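You operate a simulated robot arm through the tools that you are given. There is no shell and no other tool.

Carry out the task below with a simulated robot arm. There is one attempt and no reset: what you move stays moved.

Task
Fill the clear bin with salt to the 4 litre mark.
Fine: shut its cover; swing the spout over the bin and aside again; spill nothing. Where these are worked on the way, their far stop is far enough and under half their travel is too little: swing spout.

It is judged by the outcome, as a careful person would: the job done as asked, and still so three seconds after it is handed in. It fails if anything else is knocked over, pushed out of place, dropped, spilled or broken. A push-on lid holds only when it is set on centred and level and pressed home; a screw cap is set on level and turned clockwise until tight.

Robot
A 7-joint arm with a two-finger parallel gripper, fixed in place. Base frame: the origin is at the foot of the arm, x ahead of it, y to its left, z up. Lengths are in m, angles in degrees, forces in N, time in s.
With the tool pointing down near the work surface it reaches from about 0.12 to 0.72 m from the base axis. Its first joint turns from -166.0 to 166.0 degrees. Payload 1.57 kg.
The TCP is the grasp point between the finger pads, 0.03 m short of the fingertips. In the tool frame z runs along the fingers and y along their closing line. The gripper opens to 0.11 m. The fingers are 0.024 m wide and 0.012 m thick; the gripper's body (0.048 by 0.112 m) begins 0.078 m behind the TCP.
Orientation is told as [roll, pitch, yaw] about the base's x, y, z axes, in that order, counted from this pose: with the fingers straight down and closing along the base's y, the tool's x points along the base's -x, its y along +y and its z along -z.

Tools
- The arm moves only by the tool step_arm. Its argument "steps" is a list of rows, each an object of numbers (a shift or turn left out is 0, a gripper value left out holds the last): "claw": the finger opening in m, from 0 to 0.11; "tx", "ty", "tz": the shift along the tool's x, y, z in units of 100 mm (1.0 is 100 mm); "ax", "ay", "az": the turn, a rotation vector about the tool's x, y, z in units of 60 degrees (1.0 is 60 degrees). In form: [{"claw": .., "tx": .., "ty": .., "tz": .., "ax": .., "ay": .., "az": ..}, ...]. A call has 1 to 20 rows; each row is the pose to reach, as a shift and turn from the pose commanded when the call began, along the tool's axes at that moment. A call with a number of a shift or a turn outside -1 to 1 is refused whole. Rows are played at 5 a second. More than 0.05 m and 8.6 degrees between two rows, or a gripper value outside its range, and nothing of the call is played. Where a pose cannot be reached the arm comes as near as it can. A force on the tool above 90 N (or 10 N above the force at the start of the call, whichever is more), or a blocked arm, ends the call early, and 0.2 s more pass. The fingers move at their own pace (about 0.045 m/s each) and stop on an object; they squeeze with about 35 N. The grip force told is the motor's: it shows also when the fingers shut on nothing. Time passes only in rows, and 0.2 s behind the last, so rows that repeat a pose let the fingers close. The reply holds the time, the measured pose of the TCP, the force on the tool along the base axes, the opening and the grip force, in the units named above and with some noise, with the torque about the TCP (base axes, N m) and any sound that the robot's microphone picked up.
- Cameras (640 x 400 px; columns grow to the right, rows downward): "scene" is fixed at [0.2191, 0.6468, 1.3432]; the picture's right is [-0.85, -0.53, 0.00], its down [-0.18, 0.29, -0.94] and it looks along [0.50, -0.80, -0.34] (base axes); focal length 258 px, centre (320, 200). "wrist" rides on the gripper at [0.07, 0.016, -0.141] in the tool frame; the picture's right is [-0.23, 0.97, 0.00], its down [-0.86, -0.20, -0.48] and it looks along [-0.47, -0.11, 0.88] (tool axes); focal length 222 px, centre (320, 200). There is no depth. A picture from a camera that has moved, and an enlarged one, comes with that camera's place and axes in the base frame and with its lens. The place of the scene camera against the robot may be out by one fixed shift of up to 0.012 m in any direction.
- snapshot(camera): a new picture of that camera. The clock stands still meanwhile.
- lift_body(by): slides the trunk up (or, below 0, down) by that many m; the arm rides with it, the base frame stays. It gives what a move gives, with no picture.
- enlarge(camera, box): a new picture of the part [left, top, right, bottom] of that camera's present view, enlarged. The clock stands still meanwhile.
- close_job(): hands the job in; it is judged then, once.

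Places have to be worked out from the pictures, the camera data and where the tool is seen. Open the gripper and draw the arm clear of the work before you hand the job in, unless the task says otherwise.

The tools are called after "Call:" as name(argument=value, ...) on one line, values as JSON. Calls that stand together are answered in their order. step_arm: Moves the arm, as the interface text tells. Its arguments: {"type":"object","properties":{"steps":{"type":"array","items":{"type":"object","properties":{"claw":{"type":"number"},"tx":{"type":"number"},"ty":{"type":"number"},"tz":{"type":"number"},"ax":{"type":"number"},"ay":{"type":"number"},"az":{"type":"number"}}}}},"required":["steps"]} The other tools are called the same way: lift_body (by) slides the trunk up or down; snapshot (camera) takes a picture; enlarge (camera, box) takes an enlarged picture of a part of a camera's view; close_job () hands the job in.

At the start:

```text
time: 0.0
eef_pos: [0.4057, 0.0355, 1.2632]
tcp_rot: [-0.1, 0.0, 0.0]
force: [-0.5, -1.1, 0.2]
torque: [0.0, 0.03, -0.01]
grip_width: 0.11
gripper_force: 0.1
trunk travel left (down, up): [-0.5, 0.09]
```

scene: 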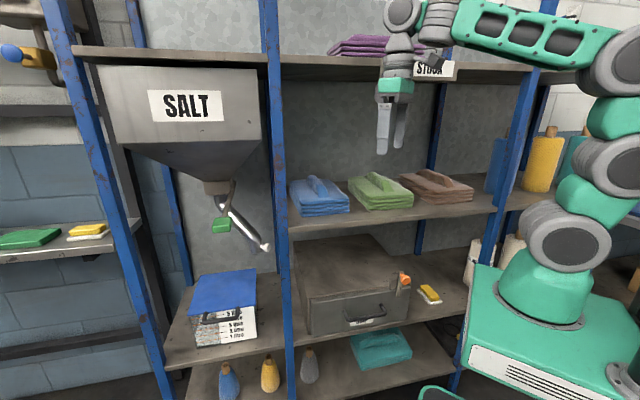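
wrist: 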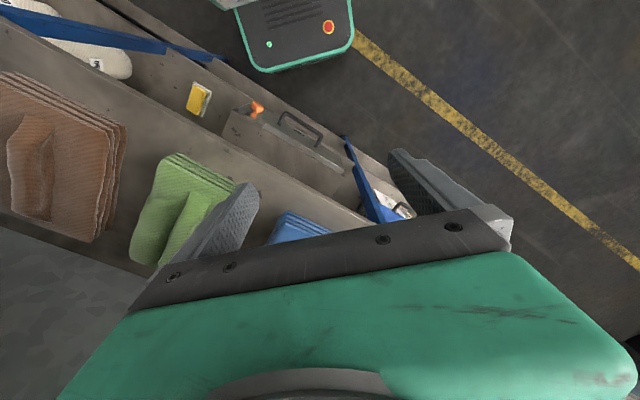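

The scene shows a salt hopper with a spout and a green handle, and a clear bin with a blue cover on the shelf below. I'll look closer before moving anything.

Call:
enlarge(camera="scene", box=[160, 160, 300, 270])

Call:
enlarge(camera="scene", box=[150, 250, 290, 360])

Call:
enlarge(camera="scene", box=[290, 230, 480, 350])

Call:
enlarge(camera="scene", box=[60, 30, 320, 220])

```text
3.64 times, centred on (230, 215) of scene
camera zoom: at [0.2191, 0.6468, 1.3432], right [-0.85, -0.53, 0.0], down [-0.18, 0.29, -0.94], along [0.5, -0.8, -0.34], focal length 937 px, centre (647, 146)
```

zoom: 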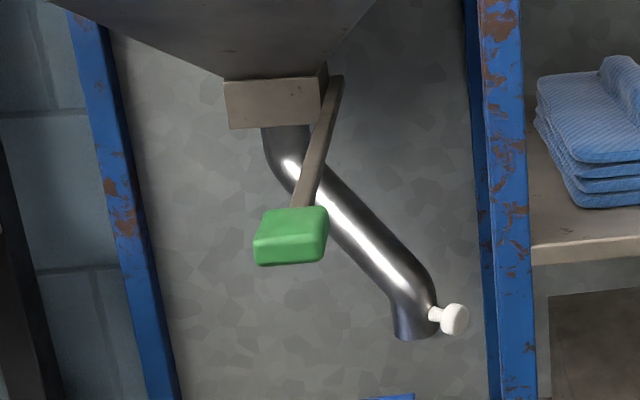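

```text
3.64 times, centred on (220, 305) of scene
camera zoom: at [0.2191, 0.6468, 1.3432], right [-0.85, -0.53, 0.0], down [-0.18, 0.29, -0.94], along [0.5, -0.8, -0.34], focal length 937 px, centre (684, -182)
```

zoom: 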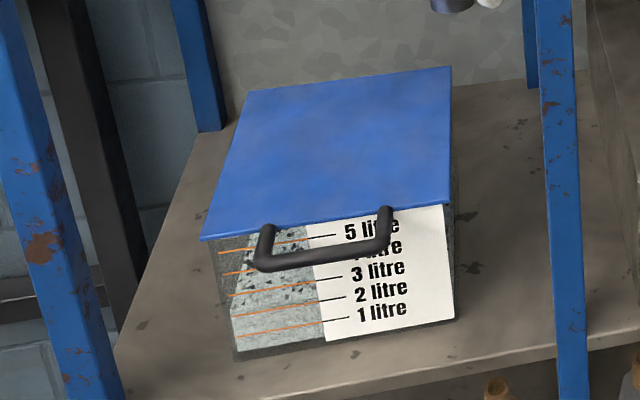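

```text
3.33 times, centred on (385, 290) of scene
camera zoom: at [0.2191, 0.6468, 1.3432], right [-0.85, -0.53, 0.0], down [-0.18, 0.29, -0.94], along [0.5, -0.8, -0.34], focal length 859 px, centre (103, -100)
```

zoom: 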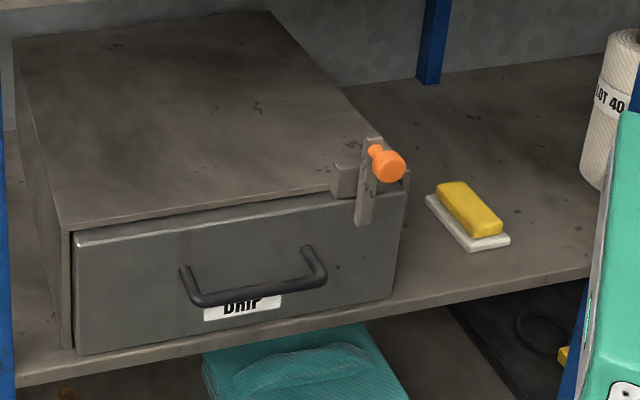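

```text
2.11 times, centred on (190, 125) of scene
camera zoom: at [0.2191, 0.6468, 1.3432], right [-0.85, -0.53, 0.0], down [-0.18, 0.29, -0.94], along [0.5, -0.8, -0.34], focal length 542 px, centre (594, 358)
```

zoom: 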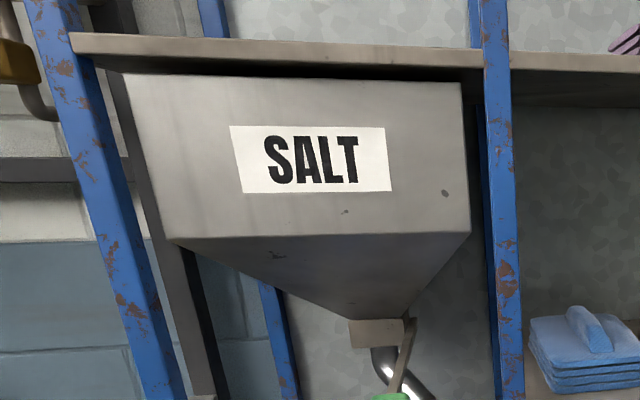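

Comparing the two pictures puts the orange knob near (0.37, -0.12, 0.80) and the bin's label near (0.82, 0.23, 0.66), so the rack runs diagonally. I'll tilt the fingers toward +x so the wrist camera can see the bin and spout.

Call:
step_arm(steps=[{"ay": -0.14}, {"ay": -0.28}, {"ay": -0.42}, {"ay": -0.56}, {"ay": -0.7}, {"ay": -0.84}, {"ay": -0.98}])

Call:
snapshot(camera="wrist")

Call:
snapshot(camera="scene")

```text
time: 1.0
eef_pos: [0.4387, 0.047, 1.154]
tcp_rot: [1.7, -13.6, 1.8]
force: [-1.3, -0.8, 0.7]
torque: [0.01, -0.15, 0.02]
grip_width: 0.1101
gripper_force: 0.1
trunk travel left (down, up): [-0.5, 0.09]
stopped in row 4: the arm was blocked; the commanded pose is now the measured one
```

```text
taken
camera wrist: at [0.3383, 0.0564, 1.275], right [0.19, 0.98, 0.08], down [0.73, -0.19, 0.66], along [0.66, -0.06, -0.75], focal length 222 px, centre (320, 200)
```

wrist: 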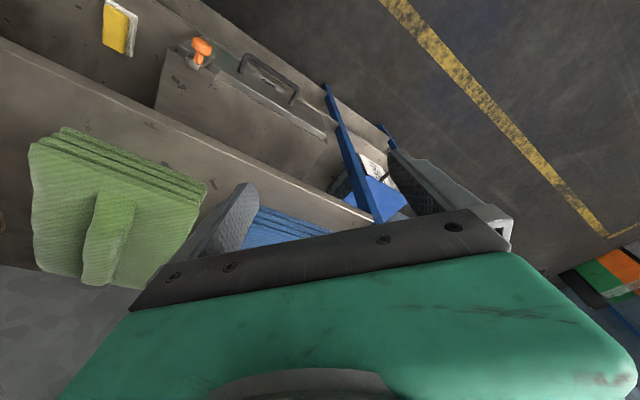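

```text
taken
```

scene: 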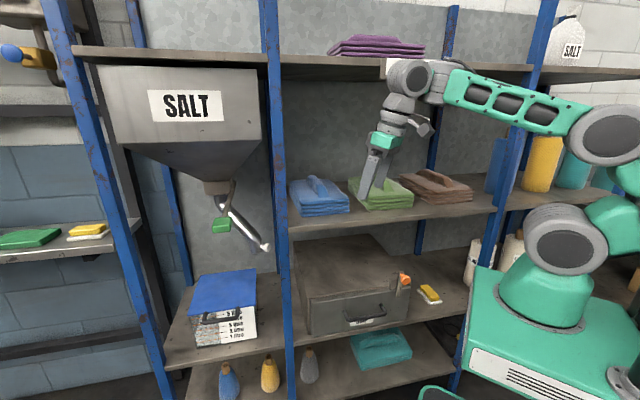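

The tilt was blocked, probably because the arm folded too tightly, and the TCP sank to z 1.154. I'll level the tool, rise, and shift left (+y) away from the rack before turning toward the bin.

Call:
step_arm(steps=[{"tx": 0.05, "ty": 0.3, "tz": -0.25, "ay": 0.06}, {"tx": 0.1, "ty": 0.6, "tz": -0.5, "ay": 0.12}, {"tx": 0.2, "ty": 0.9, "tz": -0.8, "ay": 0.18}, {"tx": 0.25, "ty": 1.0, "tz": -1.0, "ay": 0.22}])

```text
time: 2.0
eef_pos: [0.4064, 0.1365, 1.2394]
tcp_rot: [0.4, -1.0, 2.1]
force: [1.5, 0.0, -0.1]
torque: [0.0, 0.14, 0.02]
grip_width: 0.1098
gripper_force: 0.1
out of reach, approached as far as the arm can: row 3, 4
trunk travel left (down, up): [-0.5, 0.09]
```

The arm is at its upper limit here. I'll lower it and swing left along the rack face, yawing with it.

Call:
step_arm(steps=[{"ty": 0.25, "tz": 0.2, "az": -0.13}, {"ty": 0.5, "tz": 0.4, "az": -0.26}, {"ty": 0.75, "tz": 0.6, "az": -0.39}, {"ty": 1.0, "tz": 0.8, "az": -0.52}, {"tx": -0.2, "ty": 1.0, "tz": 1.0, "az": -0.64}])

Call:
snapshot(camera="wrist")

Call:
snapshot(camera="scene")

```text
time: 3.2
eef_pos: [0.4181, 0.2392, 1.1458]
tcp_rot: [1.3, -1.0, 40.6]
force: [-0.6, 0.0, 0.4]
torque: [-0.03, -0.03, 0.0]
grip_width: 0.1101
gripper_force: 0.1
trunk travel left (down, up): [-0.5, 0.09]
```

```text
taken
camera wrist: at [0.3565, 0.2011, 1.2859], right [-0.46, 0.89, 0.03], down [0.78, 0.39, 0.49], along [0.42, 0.25, -0.87], focal length 222 px, centre (320, 200)
```

wrist: 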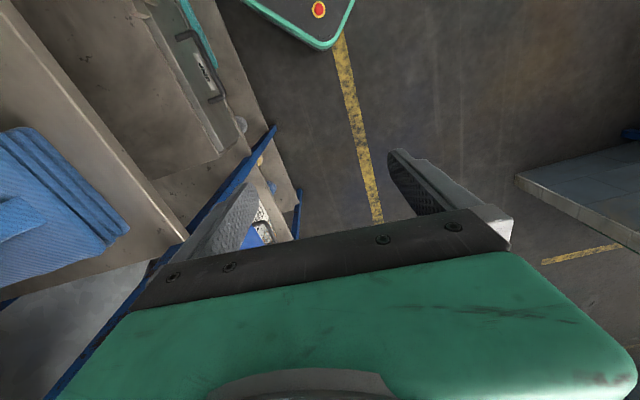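

```text
taken
```

scene: 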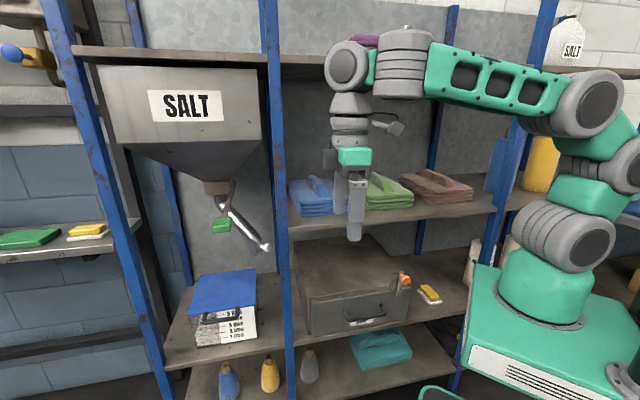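

The arm now hangs clear of the rack face, with the TCP at (0.418, 0.239, 1.146). I'll extend along the rack and tilt the fingers up together, to look toward the bin and spout.

Call:
step_arm(steps=[{"tx": -0.15, "tz": 0, "ay": -0.13}, {"tx": -0.3, "tz": -0.05, "ay": -0.26}, {"tx": -0.45, "tz": -0.1, "ay": -0.39}, {"tx": -0.6, "tz": -0.18, "ay": -0.52}, {"tx": -0.75, "tz": -0.26, "ay": -0.65}, {"tx": -0.9, "tz": -0.36, "ay": -0.78}, {"tx": -1.0, "tz": -0.48, "ay": -0.9}])

Call:
snapshot(camera="wrist")

```text
time: 4.8
eef_pos: [0.4825, 0.3315, 1.0882]
tcp_rot: [5.5, -42.8, 39.6]
force: [0.2, -0.8, -0.2]
torque: [-0.04, -0.01, 0.01]
grip_width: 0.1098
gripper_force: 0.0
out of reach, approached as far as the arm can: row 3, 4, 5
trunk travel left (down, up): [-0.5, 0.09]
stopped in row 7: the arm was blocked; the commanded pose is now the measured one
```

```text
taken
camera wrist: at [0.3671, 0.2377, 1.1435], right [-0.54, 0.81, 0.22], down [0.4, 0.01, 0.92], along [0.74, 0.58, -0.33], focal length 222 px, centre (320, 200)
```

wrist: 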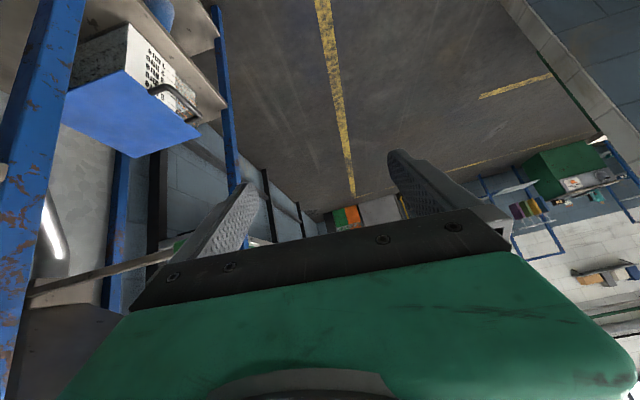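

The bin with its blue lid and handle, and the spout and lever, are now visible upside-down from below the gripper. I'll enlarge these to fix their positions.

Call:
enlarge(camera="wrist", box=[40, 0, 260, 160])

Call:
enlarge(camera="wrist", box=[0, 140, 240, 320])

Call:
snapshot(camera="scene")

```text
2.50 times, centred on (150, 80) of wrist
camera zoom: at [0.3671, 0.2377, 1.1435], right [-0.54, 0.81, 0.22], down [0.4, 0.01, 0.92], along [0.74, 0.58, -0.33], focal length 555 px, centre (745, 500)
```

zoom: 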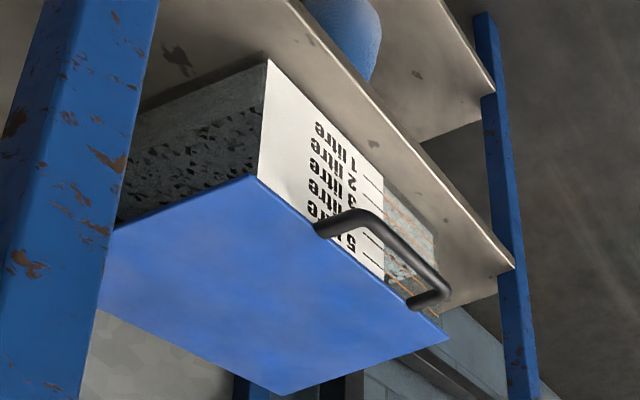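

```text
2.22 times, centred on (120, 230) of wrist
camera zoom: at [0.3671, 0.2377, 1.1435], right [-0.54, 0.81, 0.22], down [0.4, 0.01, 0.92], along [0.74, 0.58, -0.33], focal length 494 px, centre (764, 133)
```

zoom: 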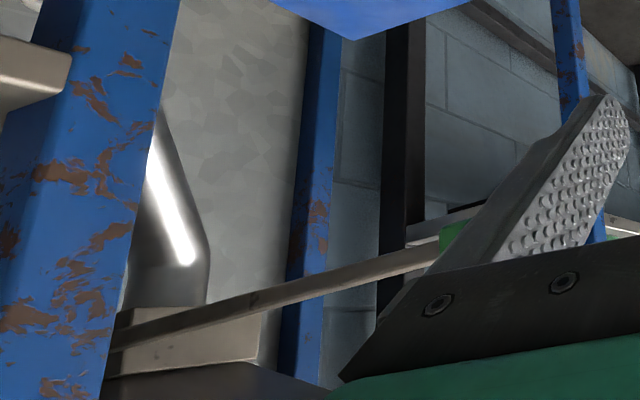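

```text
taken
```

scene: 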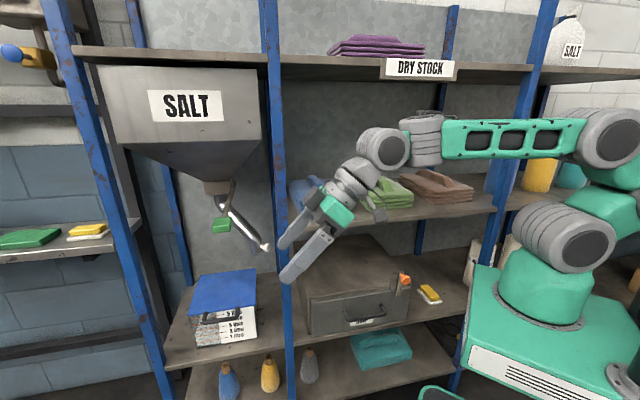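

From triangulation the lid spans roughly (0.77,0.18)–(0.91,0.32) at the front and (0.92,0.03)–(1.07,0.18) at the back, at z≈0.715. Its handle is near (0.82, 0.27, 0.705), and the lever's green grip is near (0.764, 0.262, 1.05). The spout tip is hidden behind a post, so I'll yaw toward the bay and lower the camera for a second view.

Call:
step_arm(steps=[{"tx": 0.1, "ty": -0.01, "tz": 0.1, "ax": 0.08, "ay": -0.008, "az": 0.087}, {"tx": 0.2, "ty": -0.02, "tz": 0.2, "ax": 0.16, "ay": -0.016, "az": 0.174}, {"tx": 0.3, "ty": -0.03, "tz": 0.3, "ax": 0.24, "ay": -0.024, "az": 0.26}, {"tx": 0.4, "ty": -0.04, "tz": 0.4, "ax": 0.32, "ay": -0.032, "az": 0.347}, {"tx": 0.5, "ty": -0.05, "tz": 0.5, "ax": 0.4, "ay": -0.04, "az": 0.434}, {"tx": 0.6, "ty": -0.06, "tz": 0.6, "ax": 0.48, "ay": -0.05, "az": 0.52}, {"tx": 0.68, "ty": -0.07, "tz": 0.73, "ax": 0.566, "ay": -0.0586, "az": 0.609}])

Call:
snapshot(camera="wrist")

Call:
snapshot(camera="scene")

```text
time: 6.4
eef_pos: [0.4845, 0.3299, 0.997]
tcp_rot: [6.5, -43.7, -11.6]
force: [-0.1, 0.1, 0.2]
torque: [-0.03, -0.02, 0.01]
grip_width: 0.1099
gripper_force: 0.1
trunk travel left (down, up): [-0.5, 0.09]
```

```text
taken
camera wrist: at [0.3395, 0.359, 1.0518], right [0.28, 0.93, 0.24], down [0.25, -0.31, 0.92], along [0.93, -0.2, -0.32], focal length 222 px, centre (320, 200)
```

wrist: 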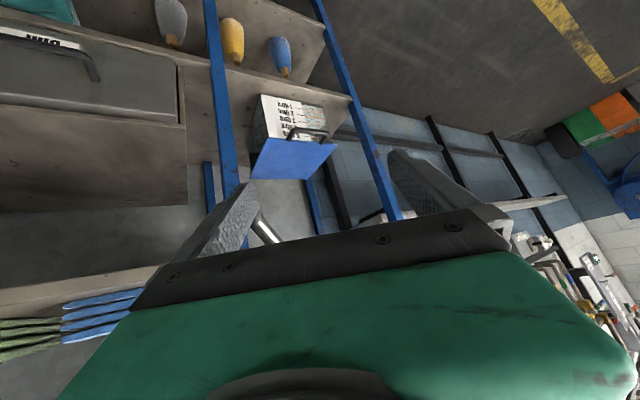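

```text
taken
```

scene: 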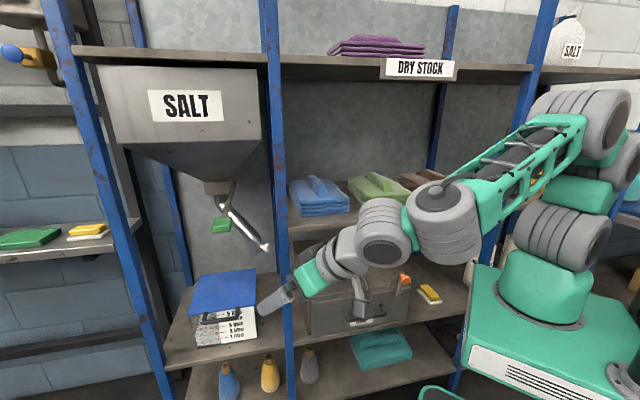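

The yaw worked, but the gripper still hides the spout. I'll pitch the fingers closer to horizontal and lower more, so the camera looks up at the spout from below.

Call:
step_arm(steps=[{"tx": 0.14, "tz": 0.14, "ay": -0.11}, {"tx": 0.28, "tz": 0.28, "ay": -0.22}, {"tx": 0.42, "tz": 0.42, "ay": -0.33}, {"tx": 0.56, "tz": 0.56, "ay": -0.44}, {"tx": 0.7, "tz": 0.7, "ay": -0.55}])

Call:
snapshot(camera="wrist")

```text
time: 7.6
eef_pos: [0.4839, 0.3373, 0.8996]
tcp_rot: [19.9, -76.0, -26.2]
force: [-0.5, -0.1, 0.6]
torque: [-0.01, 0.0, 0.02]
grip_width: 0.11
gripper_force: 0.0
trunk travel left (down, up): [-0.5, 0.09]
```

```text
taken
camera wrist: at [0.3341, 0.3743, 0.8639], right [0.17, 0.94, 0.3], down [-0.3, -0.24, 0.92], along [0.94, -0.24, 0.24], focal length 222 px, centre (320, 200)
```

wrist: 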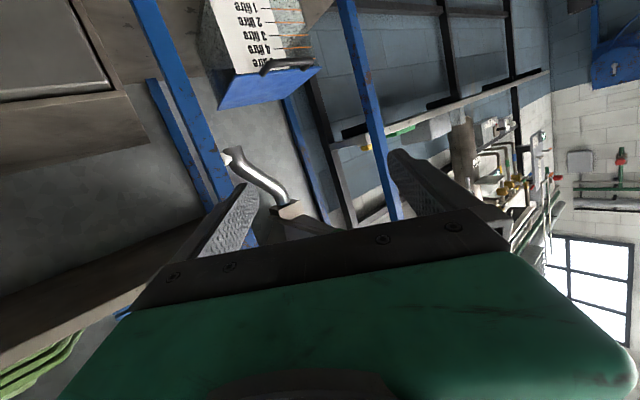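

Call:
enlarge(camera="wrist", box=[190, 110, 350, 230])

Call:
enlarge(camera="wrist", box=[180, 0, 340, 110])

```text
3.33 times, centred on (270, 170) of wrist
camera zoom: at [0.3341, 0.3743, 0.8639], right [0.17, 0.94, 0.3], down [-0.3, -0.24, 0.92], along [0.94, -0.24, 0.24], focal length 740 px, centre (487, 300)
```

zoom: 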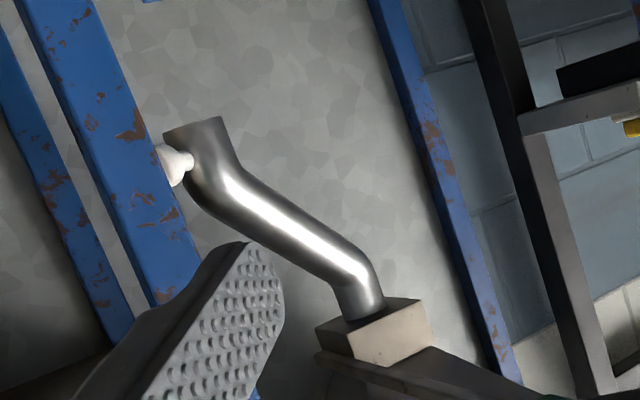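

```text
3.64 times, centred on (260, 55) of wrist
camera zoom: at [0.3341, 0.3743, 0.8639], right [0.17, 0.94, 0.3], down [-0.3, -0.24, 0.92], along [0.94, -0.24, 0.24], focal length 808 px, centre (538, 727)
```

zoom: 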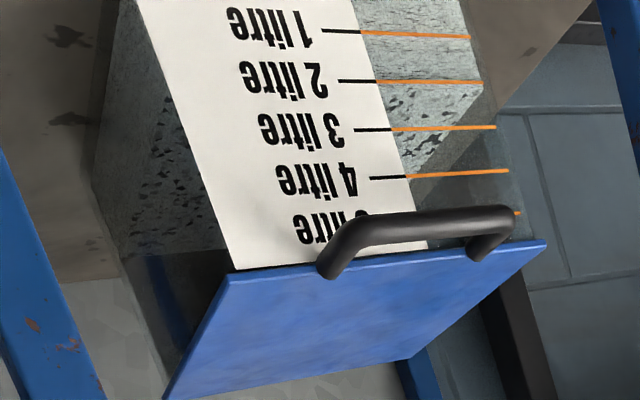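

The spout tip is about (0.88, 0.05, 0.81) with its white knob near (0.855, 0.03, 0.83). The bin lid has its handle at the front, so it most likely hinges at the back. All of this is far out, so I'll lower the trunk to bring the shoulder to the work height.

Call:
lift_body(by=-0.2)

Call:
snapshot(camera="scene")

Call:
snapshot(camera="wrist")

```text
time: 9.8
eef_pos: [0.484, 0.3379, 0.6989]
tcp_rot: [19.6, -75.9, -25.9]
force: [-0.1, -0.3, 0.4]
torque: [0.03, -0.01, -0.03]
grip_width: 0.1101
gripper_force: 0.0
trunk travel left (down, up): [-0.3, 0.29]
```

```text
taken
```

scene: 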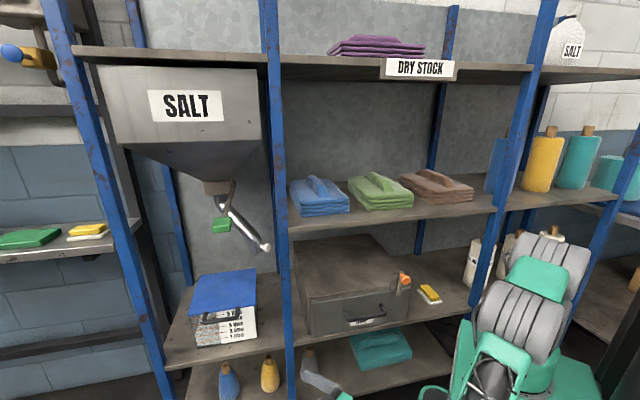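

```text
taken
camera wrist: at [0.334, 0.3739, 0.664], right [0.17, 0.94, 0.3], down [-0.3, -0.24, 0.92], along [0.94, -0.24, 0.24], focal length 222 px, centre (320, 200)
```

wrist: 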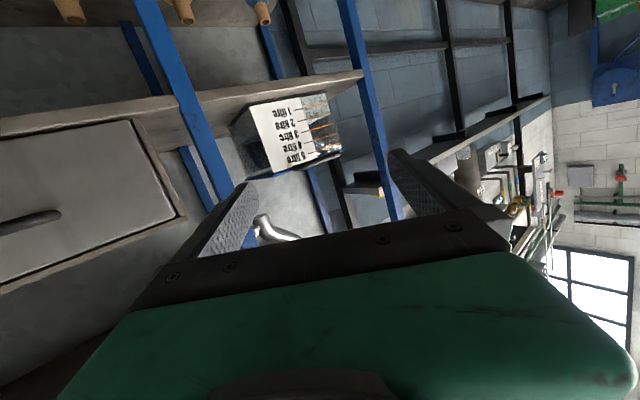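

Now the camera is level with the bin front, so I can check the present salt level.

Call:
enlarge(camera="wrist", box=[220, 80, 350, 190])

```text
3.64 times, centred on (285, 135) of wrist
camera zoom: at [0.334, 0.3739, 0.664], right [0.17, 0.94, 0.3], down [-0.3, -0.24, 0.92], along [0.94, -0.24, 0.24], focal length 808 px, centre (447, 436)
```

zoom: 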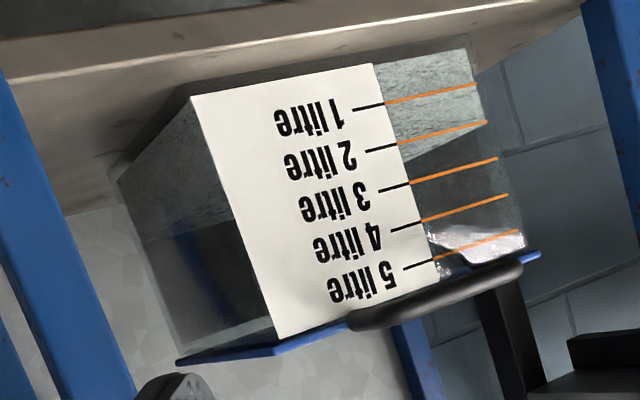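

The salt sits at roughly 2 to 2.5 litres, and the marks are about 0.0255 m apart with the 4 litre mark at z≈0.657. I'll roll the gripper so the fingers close vertically, ready to grasp the lid's handle bar at about lateral 0.78 along the rack, depth 0.375, z≈0.70.

Call:
step_arm(steps=[{"az": 0.14}, {"az": 0.28}, {"az": 0.42}, {"az": 0.56}, {"az": 0.7}, {"az": 0.84}, {"az": 0.98}])

```text
time: 11.4
eef_pos: [0.4835, 0.3376, 0.7001]
tcp_rot: [75.2, -25.5, -89.3]
force: [-0.4, -0.6, 0.9]
torque: [0.0, 0.0, 0.0]
grip_width: 0.11
gripper_force: 0.1
trunk travel left (down, up): [-0.3, 0.29]
```

Next I finish the roll and level the fingers, while starting toward a standoff in front of the handle.

Call:
step_arm(steps=[{"tx": -0.055, "ty": 0.04, "tz": 0.245, "ax": -0.054, "ay": -0.014, "az": 0.11}, {"tx": -0.11, "ty": 0.08, "tz": 0.49, "ax": -0.108, "ay": -0.0275, "az": 0.219}, {"tx": -0.165, "ty": 0.12, "tz": 0.735, "ax": -0.162, "ay": -0.041, "az": 0.328}, {"tx": -0.22, "ty": 0.16, "tz": 0.98, "ax": -0.216, "ay": -0.055, "az": 0.438}])

Call:
snapshot(camera="wrist")

Call:
snapshot(camera="scene")

```text
time: 12.4
eef_pos: [0.5815, 0.3147, 0.6995]
tcp_rot: [90.0, 0.1, -95.9]
force: [0.0, -0.6, -0.1]
torque: [0.01, 0.03, -0.03]
grip_width: 0.1099
gripper_force: 0.0
trunk travel left (down, up): [-0.3, 0.29]
```

```text
taken
camera wrist: at [0.4502, 0.3981, 0.7149], right [-0.03, -0.23, 0.97], down [-0.57, -0.8, -0.2], along [0.82, -0.56, -0.11], focal length 222 px, centre (320, 200)
```

wrist: 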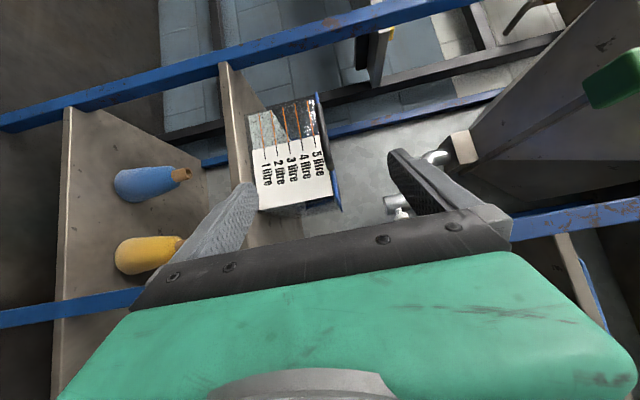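

```text
taken
```

scene: 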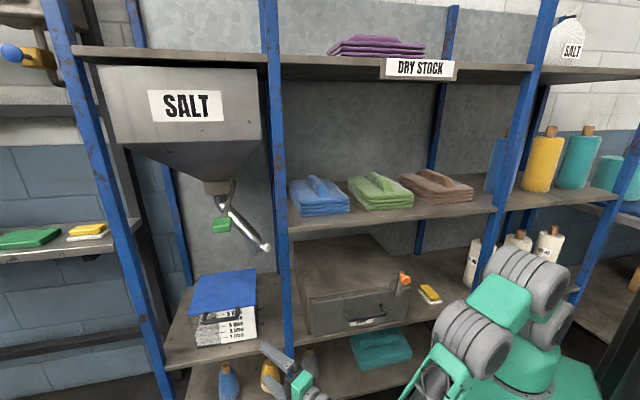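

The fingers now close vertically, and world up is to the right in the wrist picture. I'll enlarge the handle area and the spout and lever area for accurate positions.

Call:
enlarge(camera="wrist", box=[220, 80, 360, 220])

Call:
enlarge(camera="wrist", box=[370, 20, 640, 230])

```text
2.86 times, centred on (290, 150) of wrist
camera zoom: at [0.4502, 0.3981, 0.7149], right [-0.03, -0.23, 0.97], down [-0.57, -0.8, -0.2], along [0.82, -0.56, -0.11], focal length 635 px, centre (406, 343)
```

zoom: 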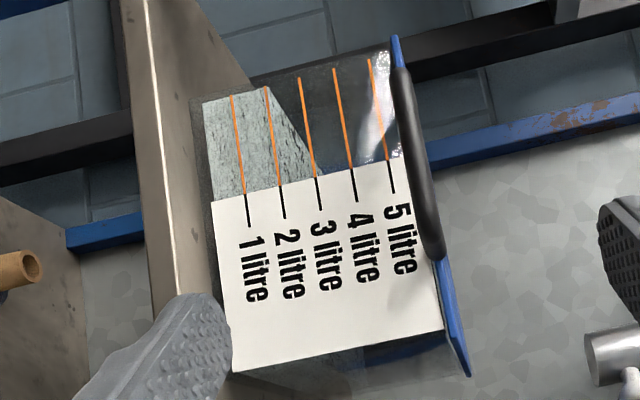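

```text
1.90 times, centred on (505, 125) of wrist
camera zoom: at [0.4502, 0.3981, 0.7149], right [-0.03, -0.23, 0.97], down [-0.57, -0.8, -0.2], along [0.82, -0.56, -0.11], focal length 423 px, centre (-32, 343)
```

zoom: 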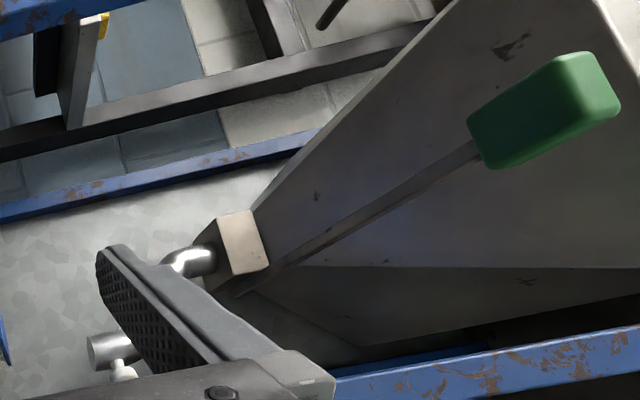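

The bar is at about lateral 0.714–0.834, depth 0.365, z 0.702, so the grasp target for the TCP is near (0.794, 0.265, 0.702). I'll advance straight in, stopping short for a check.

Call:
step_arm(steps=[{"tx": -0.05, "tz": 0.33}, {"tx": -0.09, "tz": 0.66}, {"tx": -0.13, "ty": 0.02, "tz": 1.0}])

Call:
step_arm(steps=[{"tx": -0.05, "tz": 0.3}, {"tx": -0.08, "tz": 0.6}])

Call:
snapshot(camera="wrist")

Call:
snapshot(camera="scene")

```text
time: 13.2
eef_pos: [0.6807, 0.291, 0.7006]
tcp_rot: [90.0, -0.2, -96.0]
force: [-0.5, 0.3, 1.0]
torque: [0.01, 0.04, 0.02]
grip_width: 0.1101
gripper_force: 0.1
trunk travel left (down, up): [-0.3, 0.29]
```

```text
time: 13.8
eef_pos: [0.7403, 0.2752, 0.7006]
tcp_rot: [90.0, -0.1, -96.0]
force: [0.0, -0.1, 0.1]
torque: [0.02, 0.02, 0.01]
grip_width: 0.1101
gripper_force: 0.0
trunk travel left (down, up): [-0.3, 0.29]
```

```text
taken
camera wrist: at [0.6084, 0.3584, 0.7168], right [-0.02, -0.22, 0.97], down [-0.57, -0.8, -0.2], along [0.82, -0.56, -0.11], focal length 222 px, centre (320, 200)
```

wrist: 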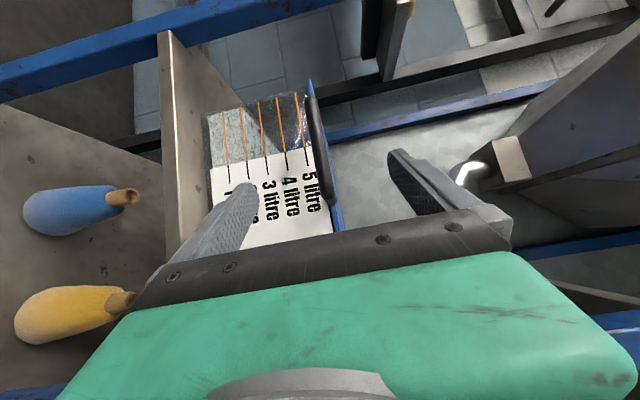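

```text
taken
```

scene: 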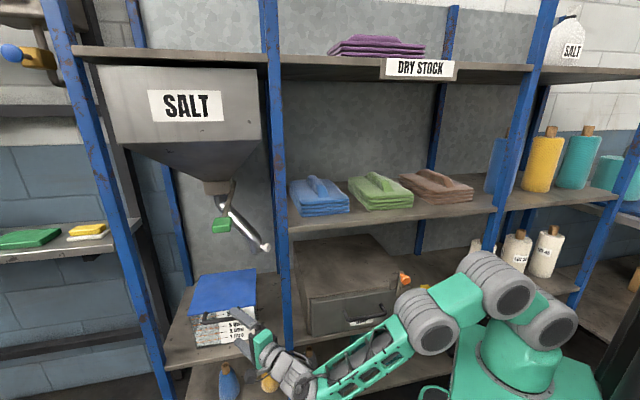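

The bar sits midway between the fingers in height. I'll zoom in to judge how much further forward to go.

Call:
enlarge(camera="wrist", box=[270, 70, 400, 240])

Call:
enlarge(camera="scene", box=[180, 260, 320, 400])

```text
2.35 times, centred on (335, 155) of wrist
camera zoom: at [0.6084, 0.3584, 0.7168], right [-0.02, -0.22, 0.97], down [-0.57, -0.8, -0.2], along [0.82, -0.56, -0.11], focal length 523 px, centre (285, 306)
```

zoom: 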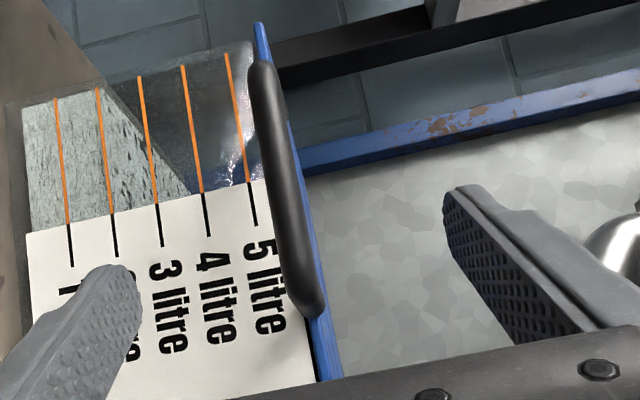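

```text
2.86 times, centred on (250, 330) of scene
camera zoom: at [0.2191, 0.6468, 1.3432], right [-0.85, -0.53, 0.0], down [-0.18, 0.29, -0.94], along [0.5, -0.8, -0.34], focal length 736 px, centre (520, -171)
```

zoom: 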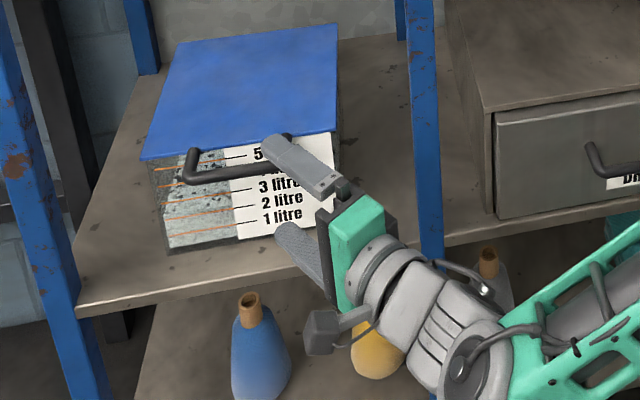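

The scene and wrist estimates agree to about 1 cm. I'll advance 5.7 cm so the tips straddle the bar, then check again before closing.

Call:
step_arm(steps=[{"tx": -0.02, "ty": 0.01, "tz": 0.3}, {"tx": -0.04, "ty": 0.02, "tz": 0.57}])

Call:
enlarge(camera="wrist", box=[220, 90, 420, 240])

Call:
enlarge(camera="scene", box=[180, 270, 300, 370])

```text
time: 14.4
eef_pos: [0.7954, 0.2655, 0.7043]
tcp_rot: [90.0, 0.0, -96.1]
force: [0.4, 0.1, 0.1]
torque: [0.0, 0.02, 0.03]
grip_width: 0.1099
gripper_force: 0.0
trunk travel left (down, up): [-0.3, 0.29]
```

```text
2.67 times, centred on (320, 165) of wrist
camera zoom: at [0.6637, 0.3495, 0.7195], right [-0.02, -0.22, 0.97], down [-0.57, -0.8, -0.2], along [0.82, -0.56, -0.11], focal length 592 px, centre (320, 293)
```

zoom: 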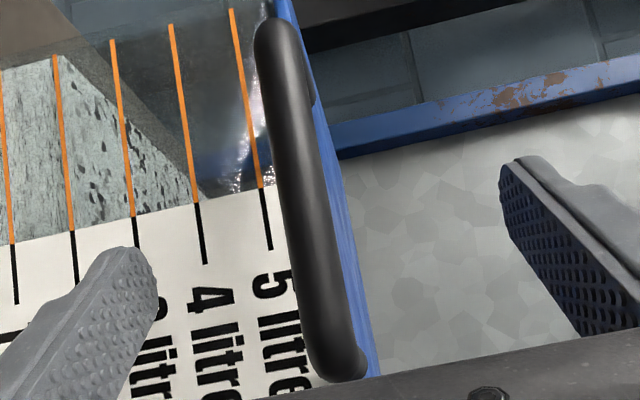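

```text
4.00 times, centred on (240, 320) of scene
camera zoom: at [0.2191, 0.6468, 1.3432], right [-0.85, -0.53, 0.0], down [-0.18, 0.29, -0.94], along [0.5, -0.8, -0.34], focal length 1031 px, centre (640, -280)
```

zoom: 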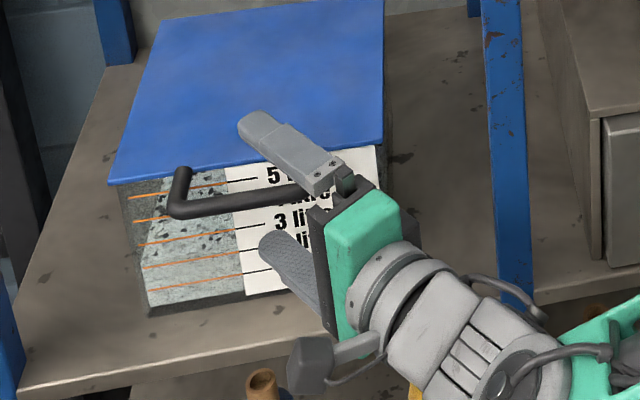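

In the scene view the tips reach about 1.3 cm past the bar, and the wrist view puts the bar mid-height between the fingers. I'll close on it.

Call:
step_arm(steps=[{"claw": 0.0}, {"claw": 0.0}, {"claw": 0.0}, {"claw": 0.0}, {"claw": 0.0}, {"claw": 0.0}, {"claw": 0.0}, {"claw": 0.0}])

Call:
enlarge(camera="scene", box=[180, 270, 300, 370])

Call:
snapshot(camera="wrist")

```text
time: 16.2
eef_pos: [0.7953, 0.2656, 0.7032]
tcp_rot: [89.9, -0.1, -96.0]
force: [-1.4, -0.3, -5.1]
torque: [0.2, -0.15, 0.15]
grip_width: 0.0139
gripper_force: 30.2
trunk travel left (down, up): [-0.3, 0.29]
```

```text
4.00 times, centred on (240, 320) of scene
camera zoom: at [0.2191, 0.6468, 1.3432], right [-0.85, -0.53, 0.0], down [-0.18, 0.29, -0.94], along [0.5, -0.8, -0.34], focal length 1031 px, centre (640, -280)
```

zoom: 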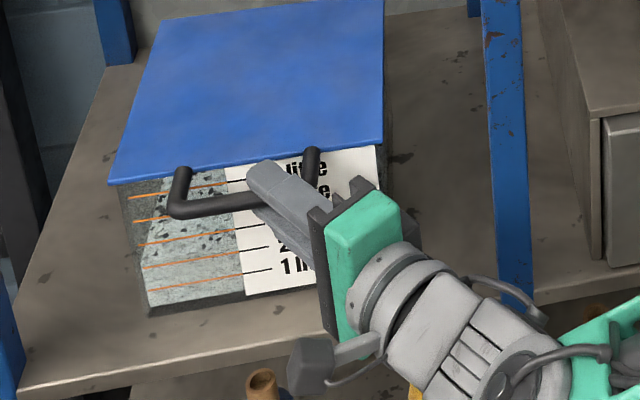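

```text
taken
camera wrist: at [0.6636, 0.3495, 0.7187], right [-0.02, -0.22, 0.97], down [-0.57, -0.8, -0.2], along [0.82, -0.56, -0.11], focal length 222 px, centre (320, 200)
```

wrist: 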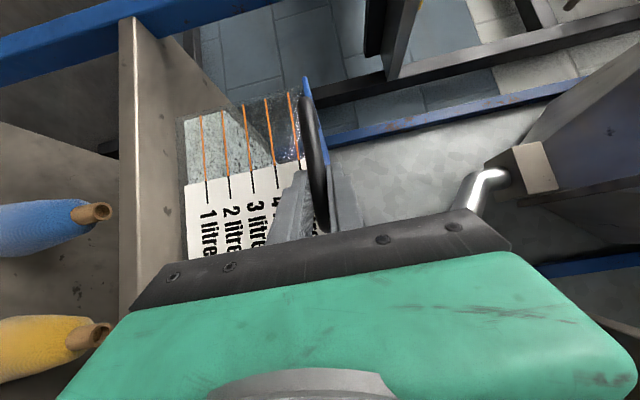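

The grip holds the bar (width 0.014). I'll try a small lift to see whether the cover is hinged.

Call:
step_arm(steps=[{"ty": 0.1, "claw": 0.0}, {"ty": 0.2}, {"ty": 0.3, "tz": 0.02}])

Call:
enlarge(camera="scene", box=[160, 240, 300, 370])

```text
time: 17.0
eef_pos: [0.7975, 0.2673, 0.7058]
tcp_rot: [87.8, -1.1, -95.8]
force: [4.3, 5.4, -67.0]
torque: [0.83, -0.32, 0.31]
grip_width: 0.0193
gripper_force: 33.0
trunk travel left (down, up): [-0.3, 0.29]
```

```text
3.08 times, centred on (230, 305) of scene
camera zoom: at [0.2191, 0.6468, 1.3432], right [-0.85, -0.53, 0.0], down [-0.18, 0.29, -0.94], along [0.5, -0.8, -0.34], focal length 793 px, centre (597, -123)
```

zoom: 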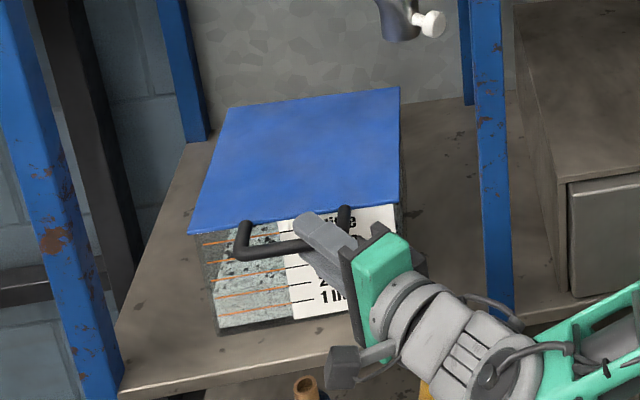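

Lifting meets 67 N with barely any movement, so the cover doesn't hinge upward; it probably slides. I'll relax back and try a gentle pull straight out from the rack.

Call:
step_arm(steps=[{"ty": -0.15, "tz": -0.01}, {"ty": -0.3, "tz": -0.02}])

Call:
step_arm(steps=[{"tx": 0.064, "tz": -0.077}, {"tx": 0.128, "tz": -0.153}, {"tx": 0.192, "tz": -0.23}])

Call:
enlarge(camera="scene", box=[160, 240, 300, 370])

```text
time: 17.6
eef_pos: [0.796, 0.2663, 0.7031]
tcp_rot: [89.9, -0.2, -96.2]
force: [-12.2, -1.6, -20.7]
torque: [0.16, 0.05, -0.14]
grip_width: 0.0137
gripper_force: 29.8
trunk travel left (down, up): [-0.3, 0.29]
```

```text
time: 18.4
eef_pos: [0.7762, 0.2863, 0.7037]
tcp_rot: [89.9, -0.1, -96.2]
force: [-11.8, -13.0, -17.4]
torque: [0.16, -0.09, -0.74]
grip_width: 0.0139
gripper_force: 30.2
trunk travel left (down, up): [-0.3, 0.29]
```

```text
3.08 times, centred on (230, 305) of scene
camera zoom: at [0.2191, 0.6468, 1.3432], right [-0.85, -0.53, 0.0], down [-0.18, 0.29, -0.94], along [0.5, -0.8, -0.34], focal length 793 px, centre (597, -123)
```

zoom: 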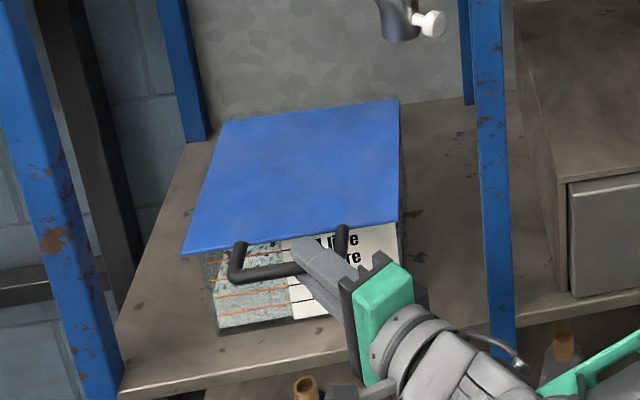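

The cover slides out toward the front and the bin stayed put. A sideways force suggests the slide axis is about 2° off my line, so I'll correct the direction and keep pulling while watching the force.

Call:
step_arm(steps=[{"tx": 0.076, "ty": -0.02, "tz": -0.13}, {"tx": 0.169, "ty": -0.02, "tz": -0.248}, {"tx": 0.261, "ty": -0.02, "tz": -0.366}, {"tx": 0.353, "ty": -0.02, "tz": -0.484}])

Call:
enlarge(camera="scene", box=[160, 240, 300, 370])

```text
time: 19.4
eef_pos: [0.7313, 0.3319, 0.7037]
tcp_rot: [90.2, 0.2, -95.9]
force: [9.6, 9.5, -4.5]
torque: [-0.28, 0.22, 0.22]
grip_width: 0.0137
gripper_force: 30.4
trunk travel left (down, up): [-0.3, 0.29]
```

```text
3.08 times, centred on (230, 305) of scene
camera zoom: at [0.2191, 0.6468, 1.3432], right [-0.85, -0.53, 0.0], down [-0.18, 0.29, -0.94], along [0.5, -0.8, -0.34], focal length 793 px, centre (597, -123)
```

zoom: 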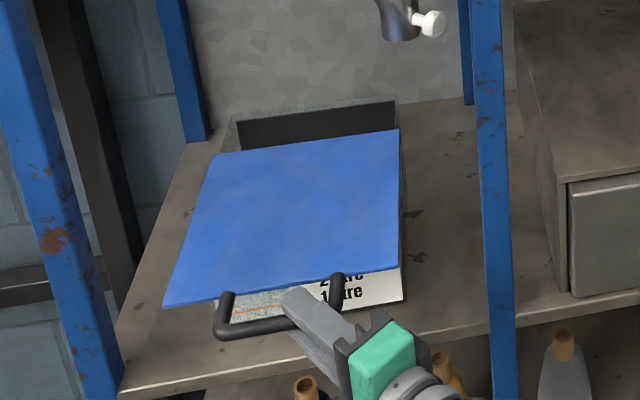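

About 9 cm open now; the slide axis is close to 45°. I'll keep pulling along the refined direction.

Call:
step_arm(steps=[{"tx": 0.136, "tz": -0.146}, {"tx": 0.262, "tz": -0.301}, {"tx": 0.388, "tz": -0.456}])

Call:
enlarge(camera="scene", box=[160, 240, 300, 370])

```text
time: 20.2
eef_pos: [0.6896, 0.372, 0.7031]
tcp_rot: [90.2, 0.1, -96.1]
force: [5.9, 6.3, 7.6]
torque: [-0.41, 0.21, -0.7]
grip_width: 0.014
gripper_force: 30.0
trunk travel left (down, up): [-0.3, 0.29]
```

```text
3.08 times, centred on (230, 305) of scene
camera zoom: at [0.2191, 0.6468, 1.3432], right [-0.85, -0.53, 0.0], down [-0.18, 0.29, -0.94], along [0.5, -0.8, -0.34], focal length 793 px, centre (597, -123)
```

zoom: 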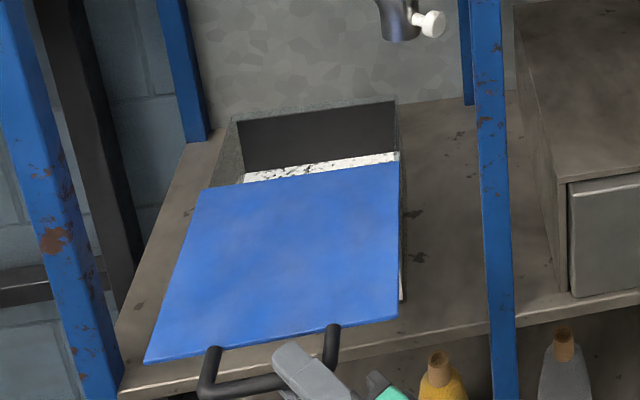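

Around 15 cm is open and the salt is visible. I'll pull gently a bit further to find the stop and give the spout more room.

Call:
step_arm(steps=[{"tx": 0.075, "ty": 0.01, "tz": -0.065}, {"tx": 0.14, "ty": 0.01, "tz": -0.143}, {"tx": 0.202, "ty": 0.01, "tz": -0.22}])

Call:
enlarge(camera="scene", box=[160, 240, 300, 370])

Call:
snapshot(camera="wrist")

```text
time: 21.0
eef_pos: [0.6693, 0.3925, 0.702]
tcp_rot: [90.0, -0.1, -96.2]
force: [-12.9, -13.9, 8.4]
torque: [0.02, -0.1, -0.86]
grip_width: 0.0137
gripper_force: 29.7
trunk travel left (down, up): [-0.3, 0.29]
```

```text
3.08 times, centred on (230, 305) of scene
camera zoom: at [0.2191, 0.6468, 1.3432], right [-0.85, -0.53, 0.0], down [-0.18, 0.29, -0.94], along [0.5, -0.8, -0.34], focal length 793 px, centre (597, -123)
```

zoom: 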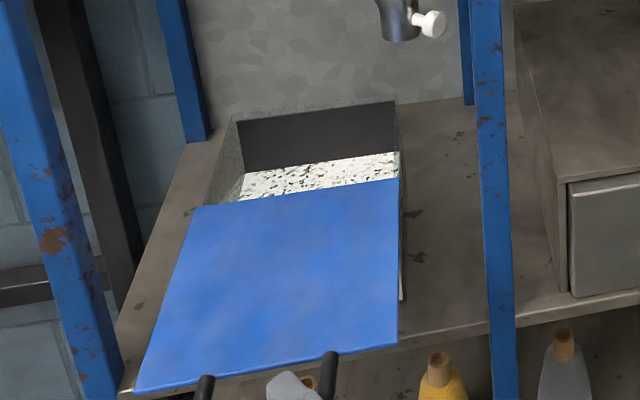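

```text
taken
camera wrist: at [0.537, 0.4768, 0.7183], right [-0.02, -0.22, 0.97], down [-0.57, -0.8, -0.2], along [0.82, -0.56, -0.11], focal length 222 px, centre (320, 200)
```

wrist: 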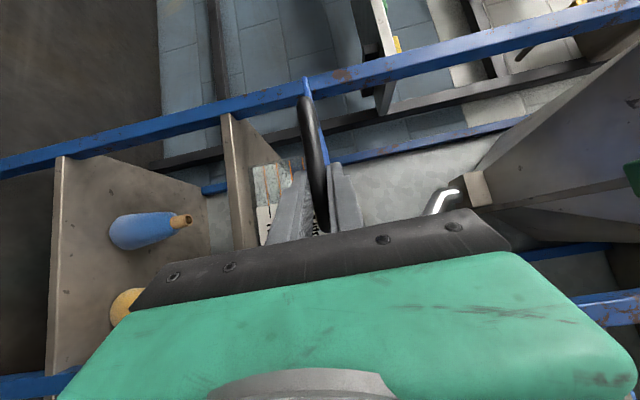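

The cover is open about 18 cm of its ~21 cm depth with no stop felt, which uncovers depth 0.435–0.61, where the spout should pour. I'll ease the sideways strain and let go, then check that the cover stays put.

Call:
step_arm(steps=[{"tx": -0.02, "tz": -0.015, "claw": 0.0}, {"tx": -0.02, "tz": -0.015, "claw": 0.03}, {"tx": -0.02, "tz": -0.015, "claw": 0.05}, {"tx": -0.02, "tz": -0.015, "claw": 0.07}])

Call:
enlarge(camera="scene", box=[160, 240, 300, 390])

Call:
snapshot(camera="wrist")

```text
time: 22.0
eef_pos: [0.6696, 0.393, 0.7014]
tcp_rot: [90.0, -0.2, -95.9]
force: [0.7, 0.7, -0.1]
torque: [0.0, -0.02, 0.02]
grip_width: 0.0697
gripper_force: 0.1
trunk travel left (down, up): [-0.3, 0.29]
```

```text
2.67 times, centred on (230, 315) of scene
camera zoom: at [0.2191, 0.6468, 1.3432], right [-0.85, -0.53, 0.0], down [-0.18, 0.29, -0.94], along [0.5, -0.8, -0.34], focal length 687 px, centre (560, -107)
```

zoom: 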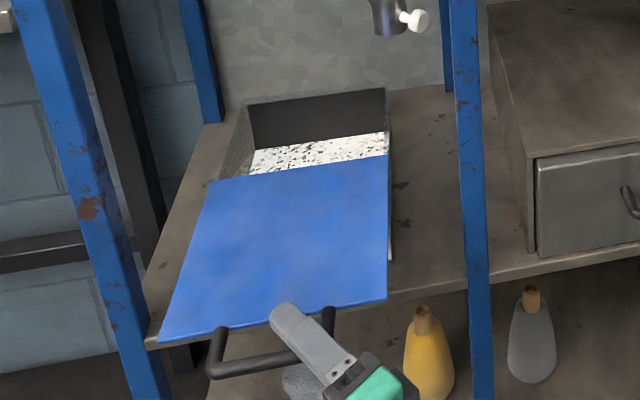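

```text
taken
camera wrist: at [0.5359, 0.4764, 0.7177], right [-0.02, -0.23, 0.97], down [-0.57, -0.8, -0.2], along [0.82, -0.56, -0.11], focal length 222 px, centre (320, 200)
```

wrist: 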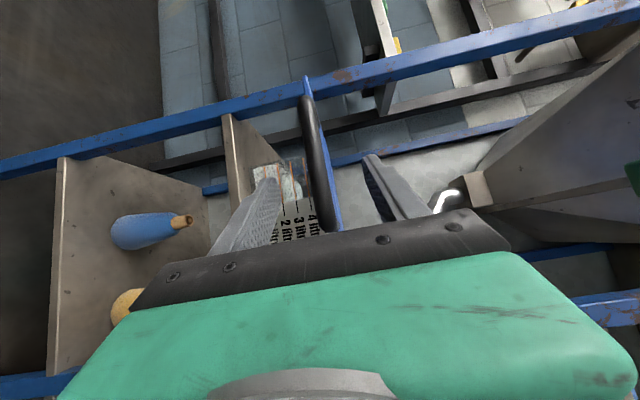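

The cover stays level and in place when released. I'll back off, rise to the spout's height, and yaw to point into the bay at the spout's white knob.

Call:
step_arm(steps=[{"tz": -0.33}, {"tz": -0.66}, {"tz": -1.0}, {"tz": -1.0, "ty": 0.33}, {"tz": -1.0, "ty": 0.66}, {"tz": -1.0, "ty": 1.0}])

Call:
step_arm(steps=[{"ty": 0.05, "ay": -0.13}, {"ty": 0.1, "ay": -0.26}, {"ty": 0.15, "ay": -0.39}, {"ty": 0.2, "ay": -0.52}, {"ty": 0.25, "ay": -0.65}, {"ty": 0.3, "ay": -0.81}])

Call:
snapshot(camera="wrist")

Call:
snapshot(camera="scene")

```text
time: 23.4
eef_pos: [0.5709, 0.4013, 0.8018]
tcp_rot: [89.9, -0.1, -96.1]
force: [-0.7, 1.4, 0.0]
torque: [-0.01, -0.02, -0.04]
grip_width: 0.0703
gripper_force: 0.0
trunk travel left (down, up): [-0.3, 0.29]
```

```text
refused: row 6 steps farther than a row can; nothing moved
```

```text
taken
camera wrist: at [0.4375, 0.4848, 0.8173], right [-0.02, -0.22, 0.97], down [-0.57, -0.8, -0.2], along [0.82, -0.56, -0.11], focal length 222 px, centre (320, 200)
```

wrist: 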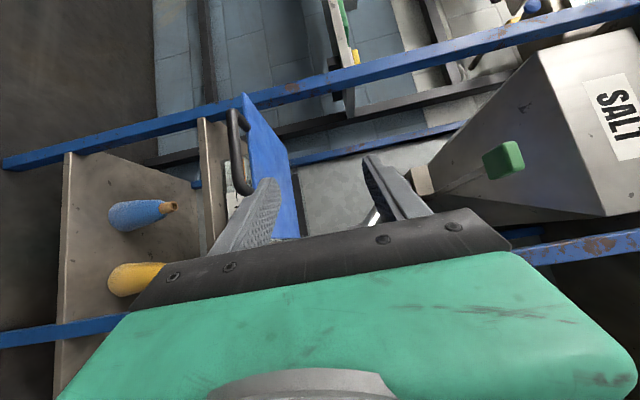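

```text
taken
```

scene: 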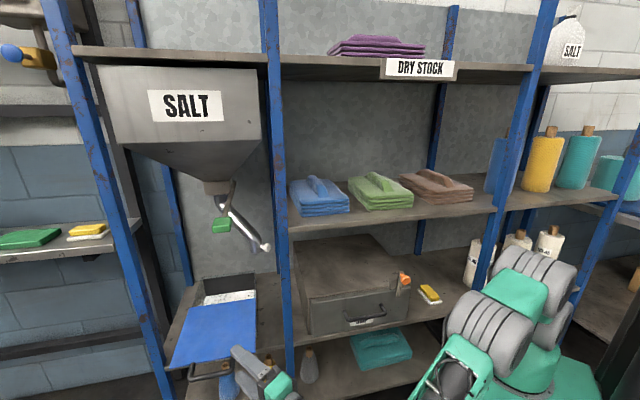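

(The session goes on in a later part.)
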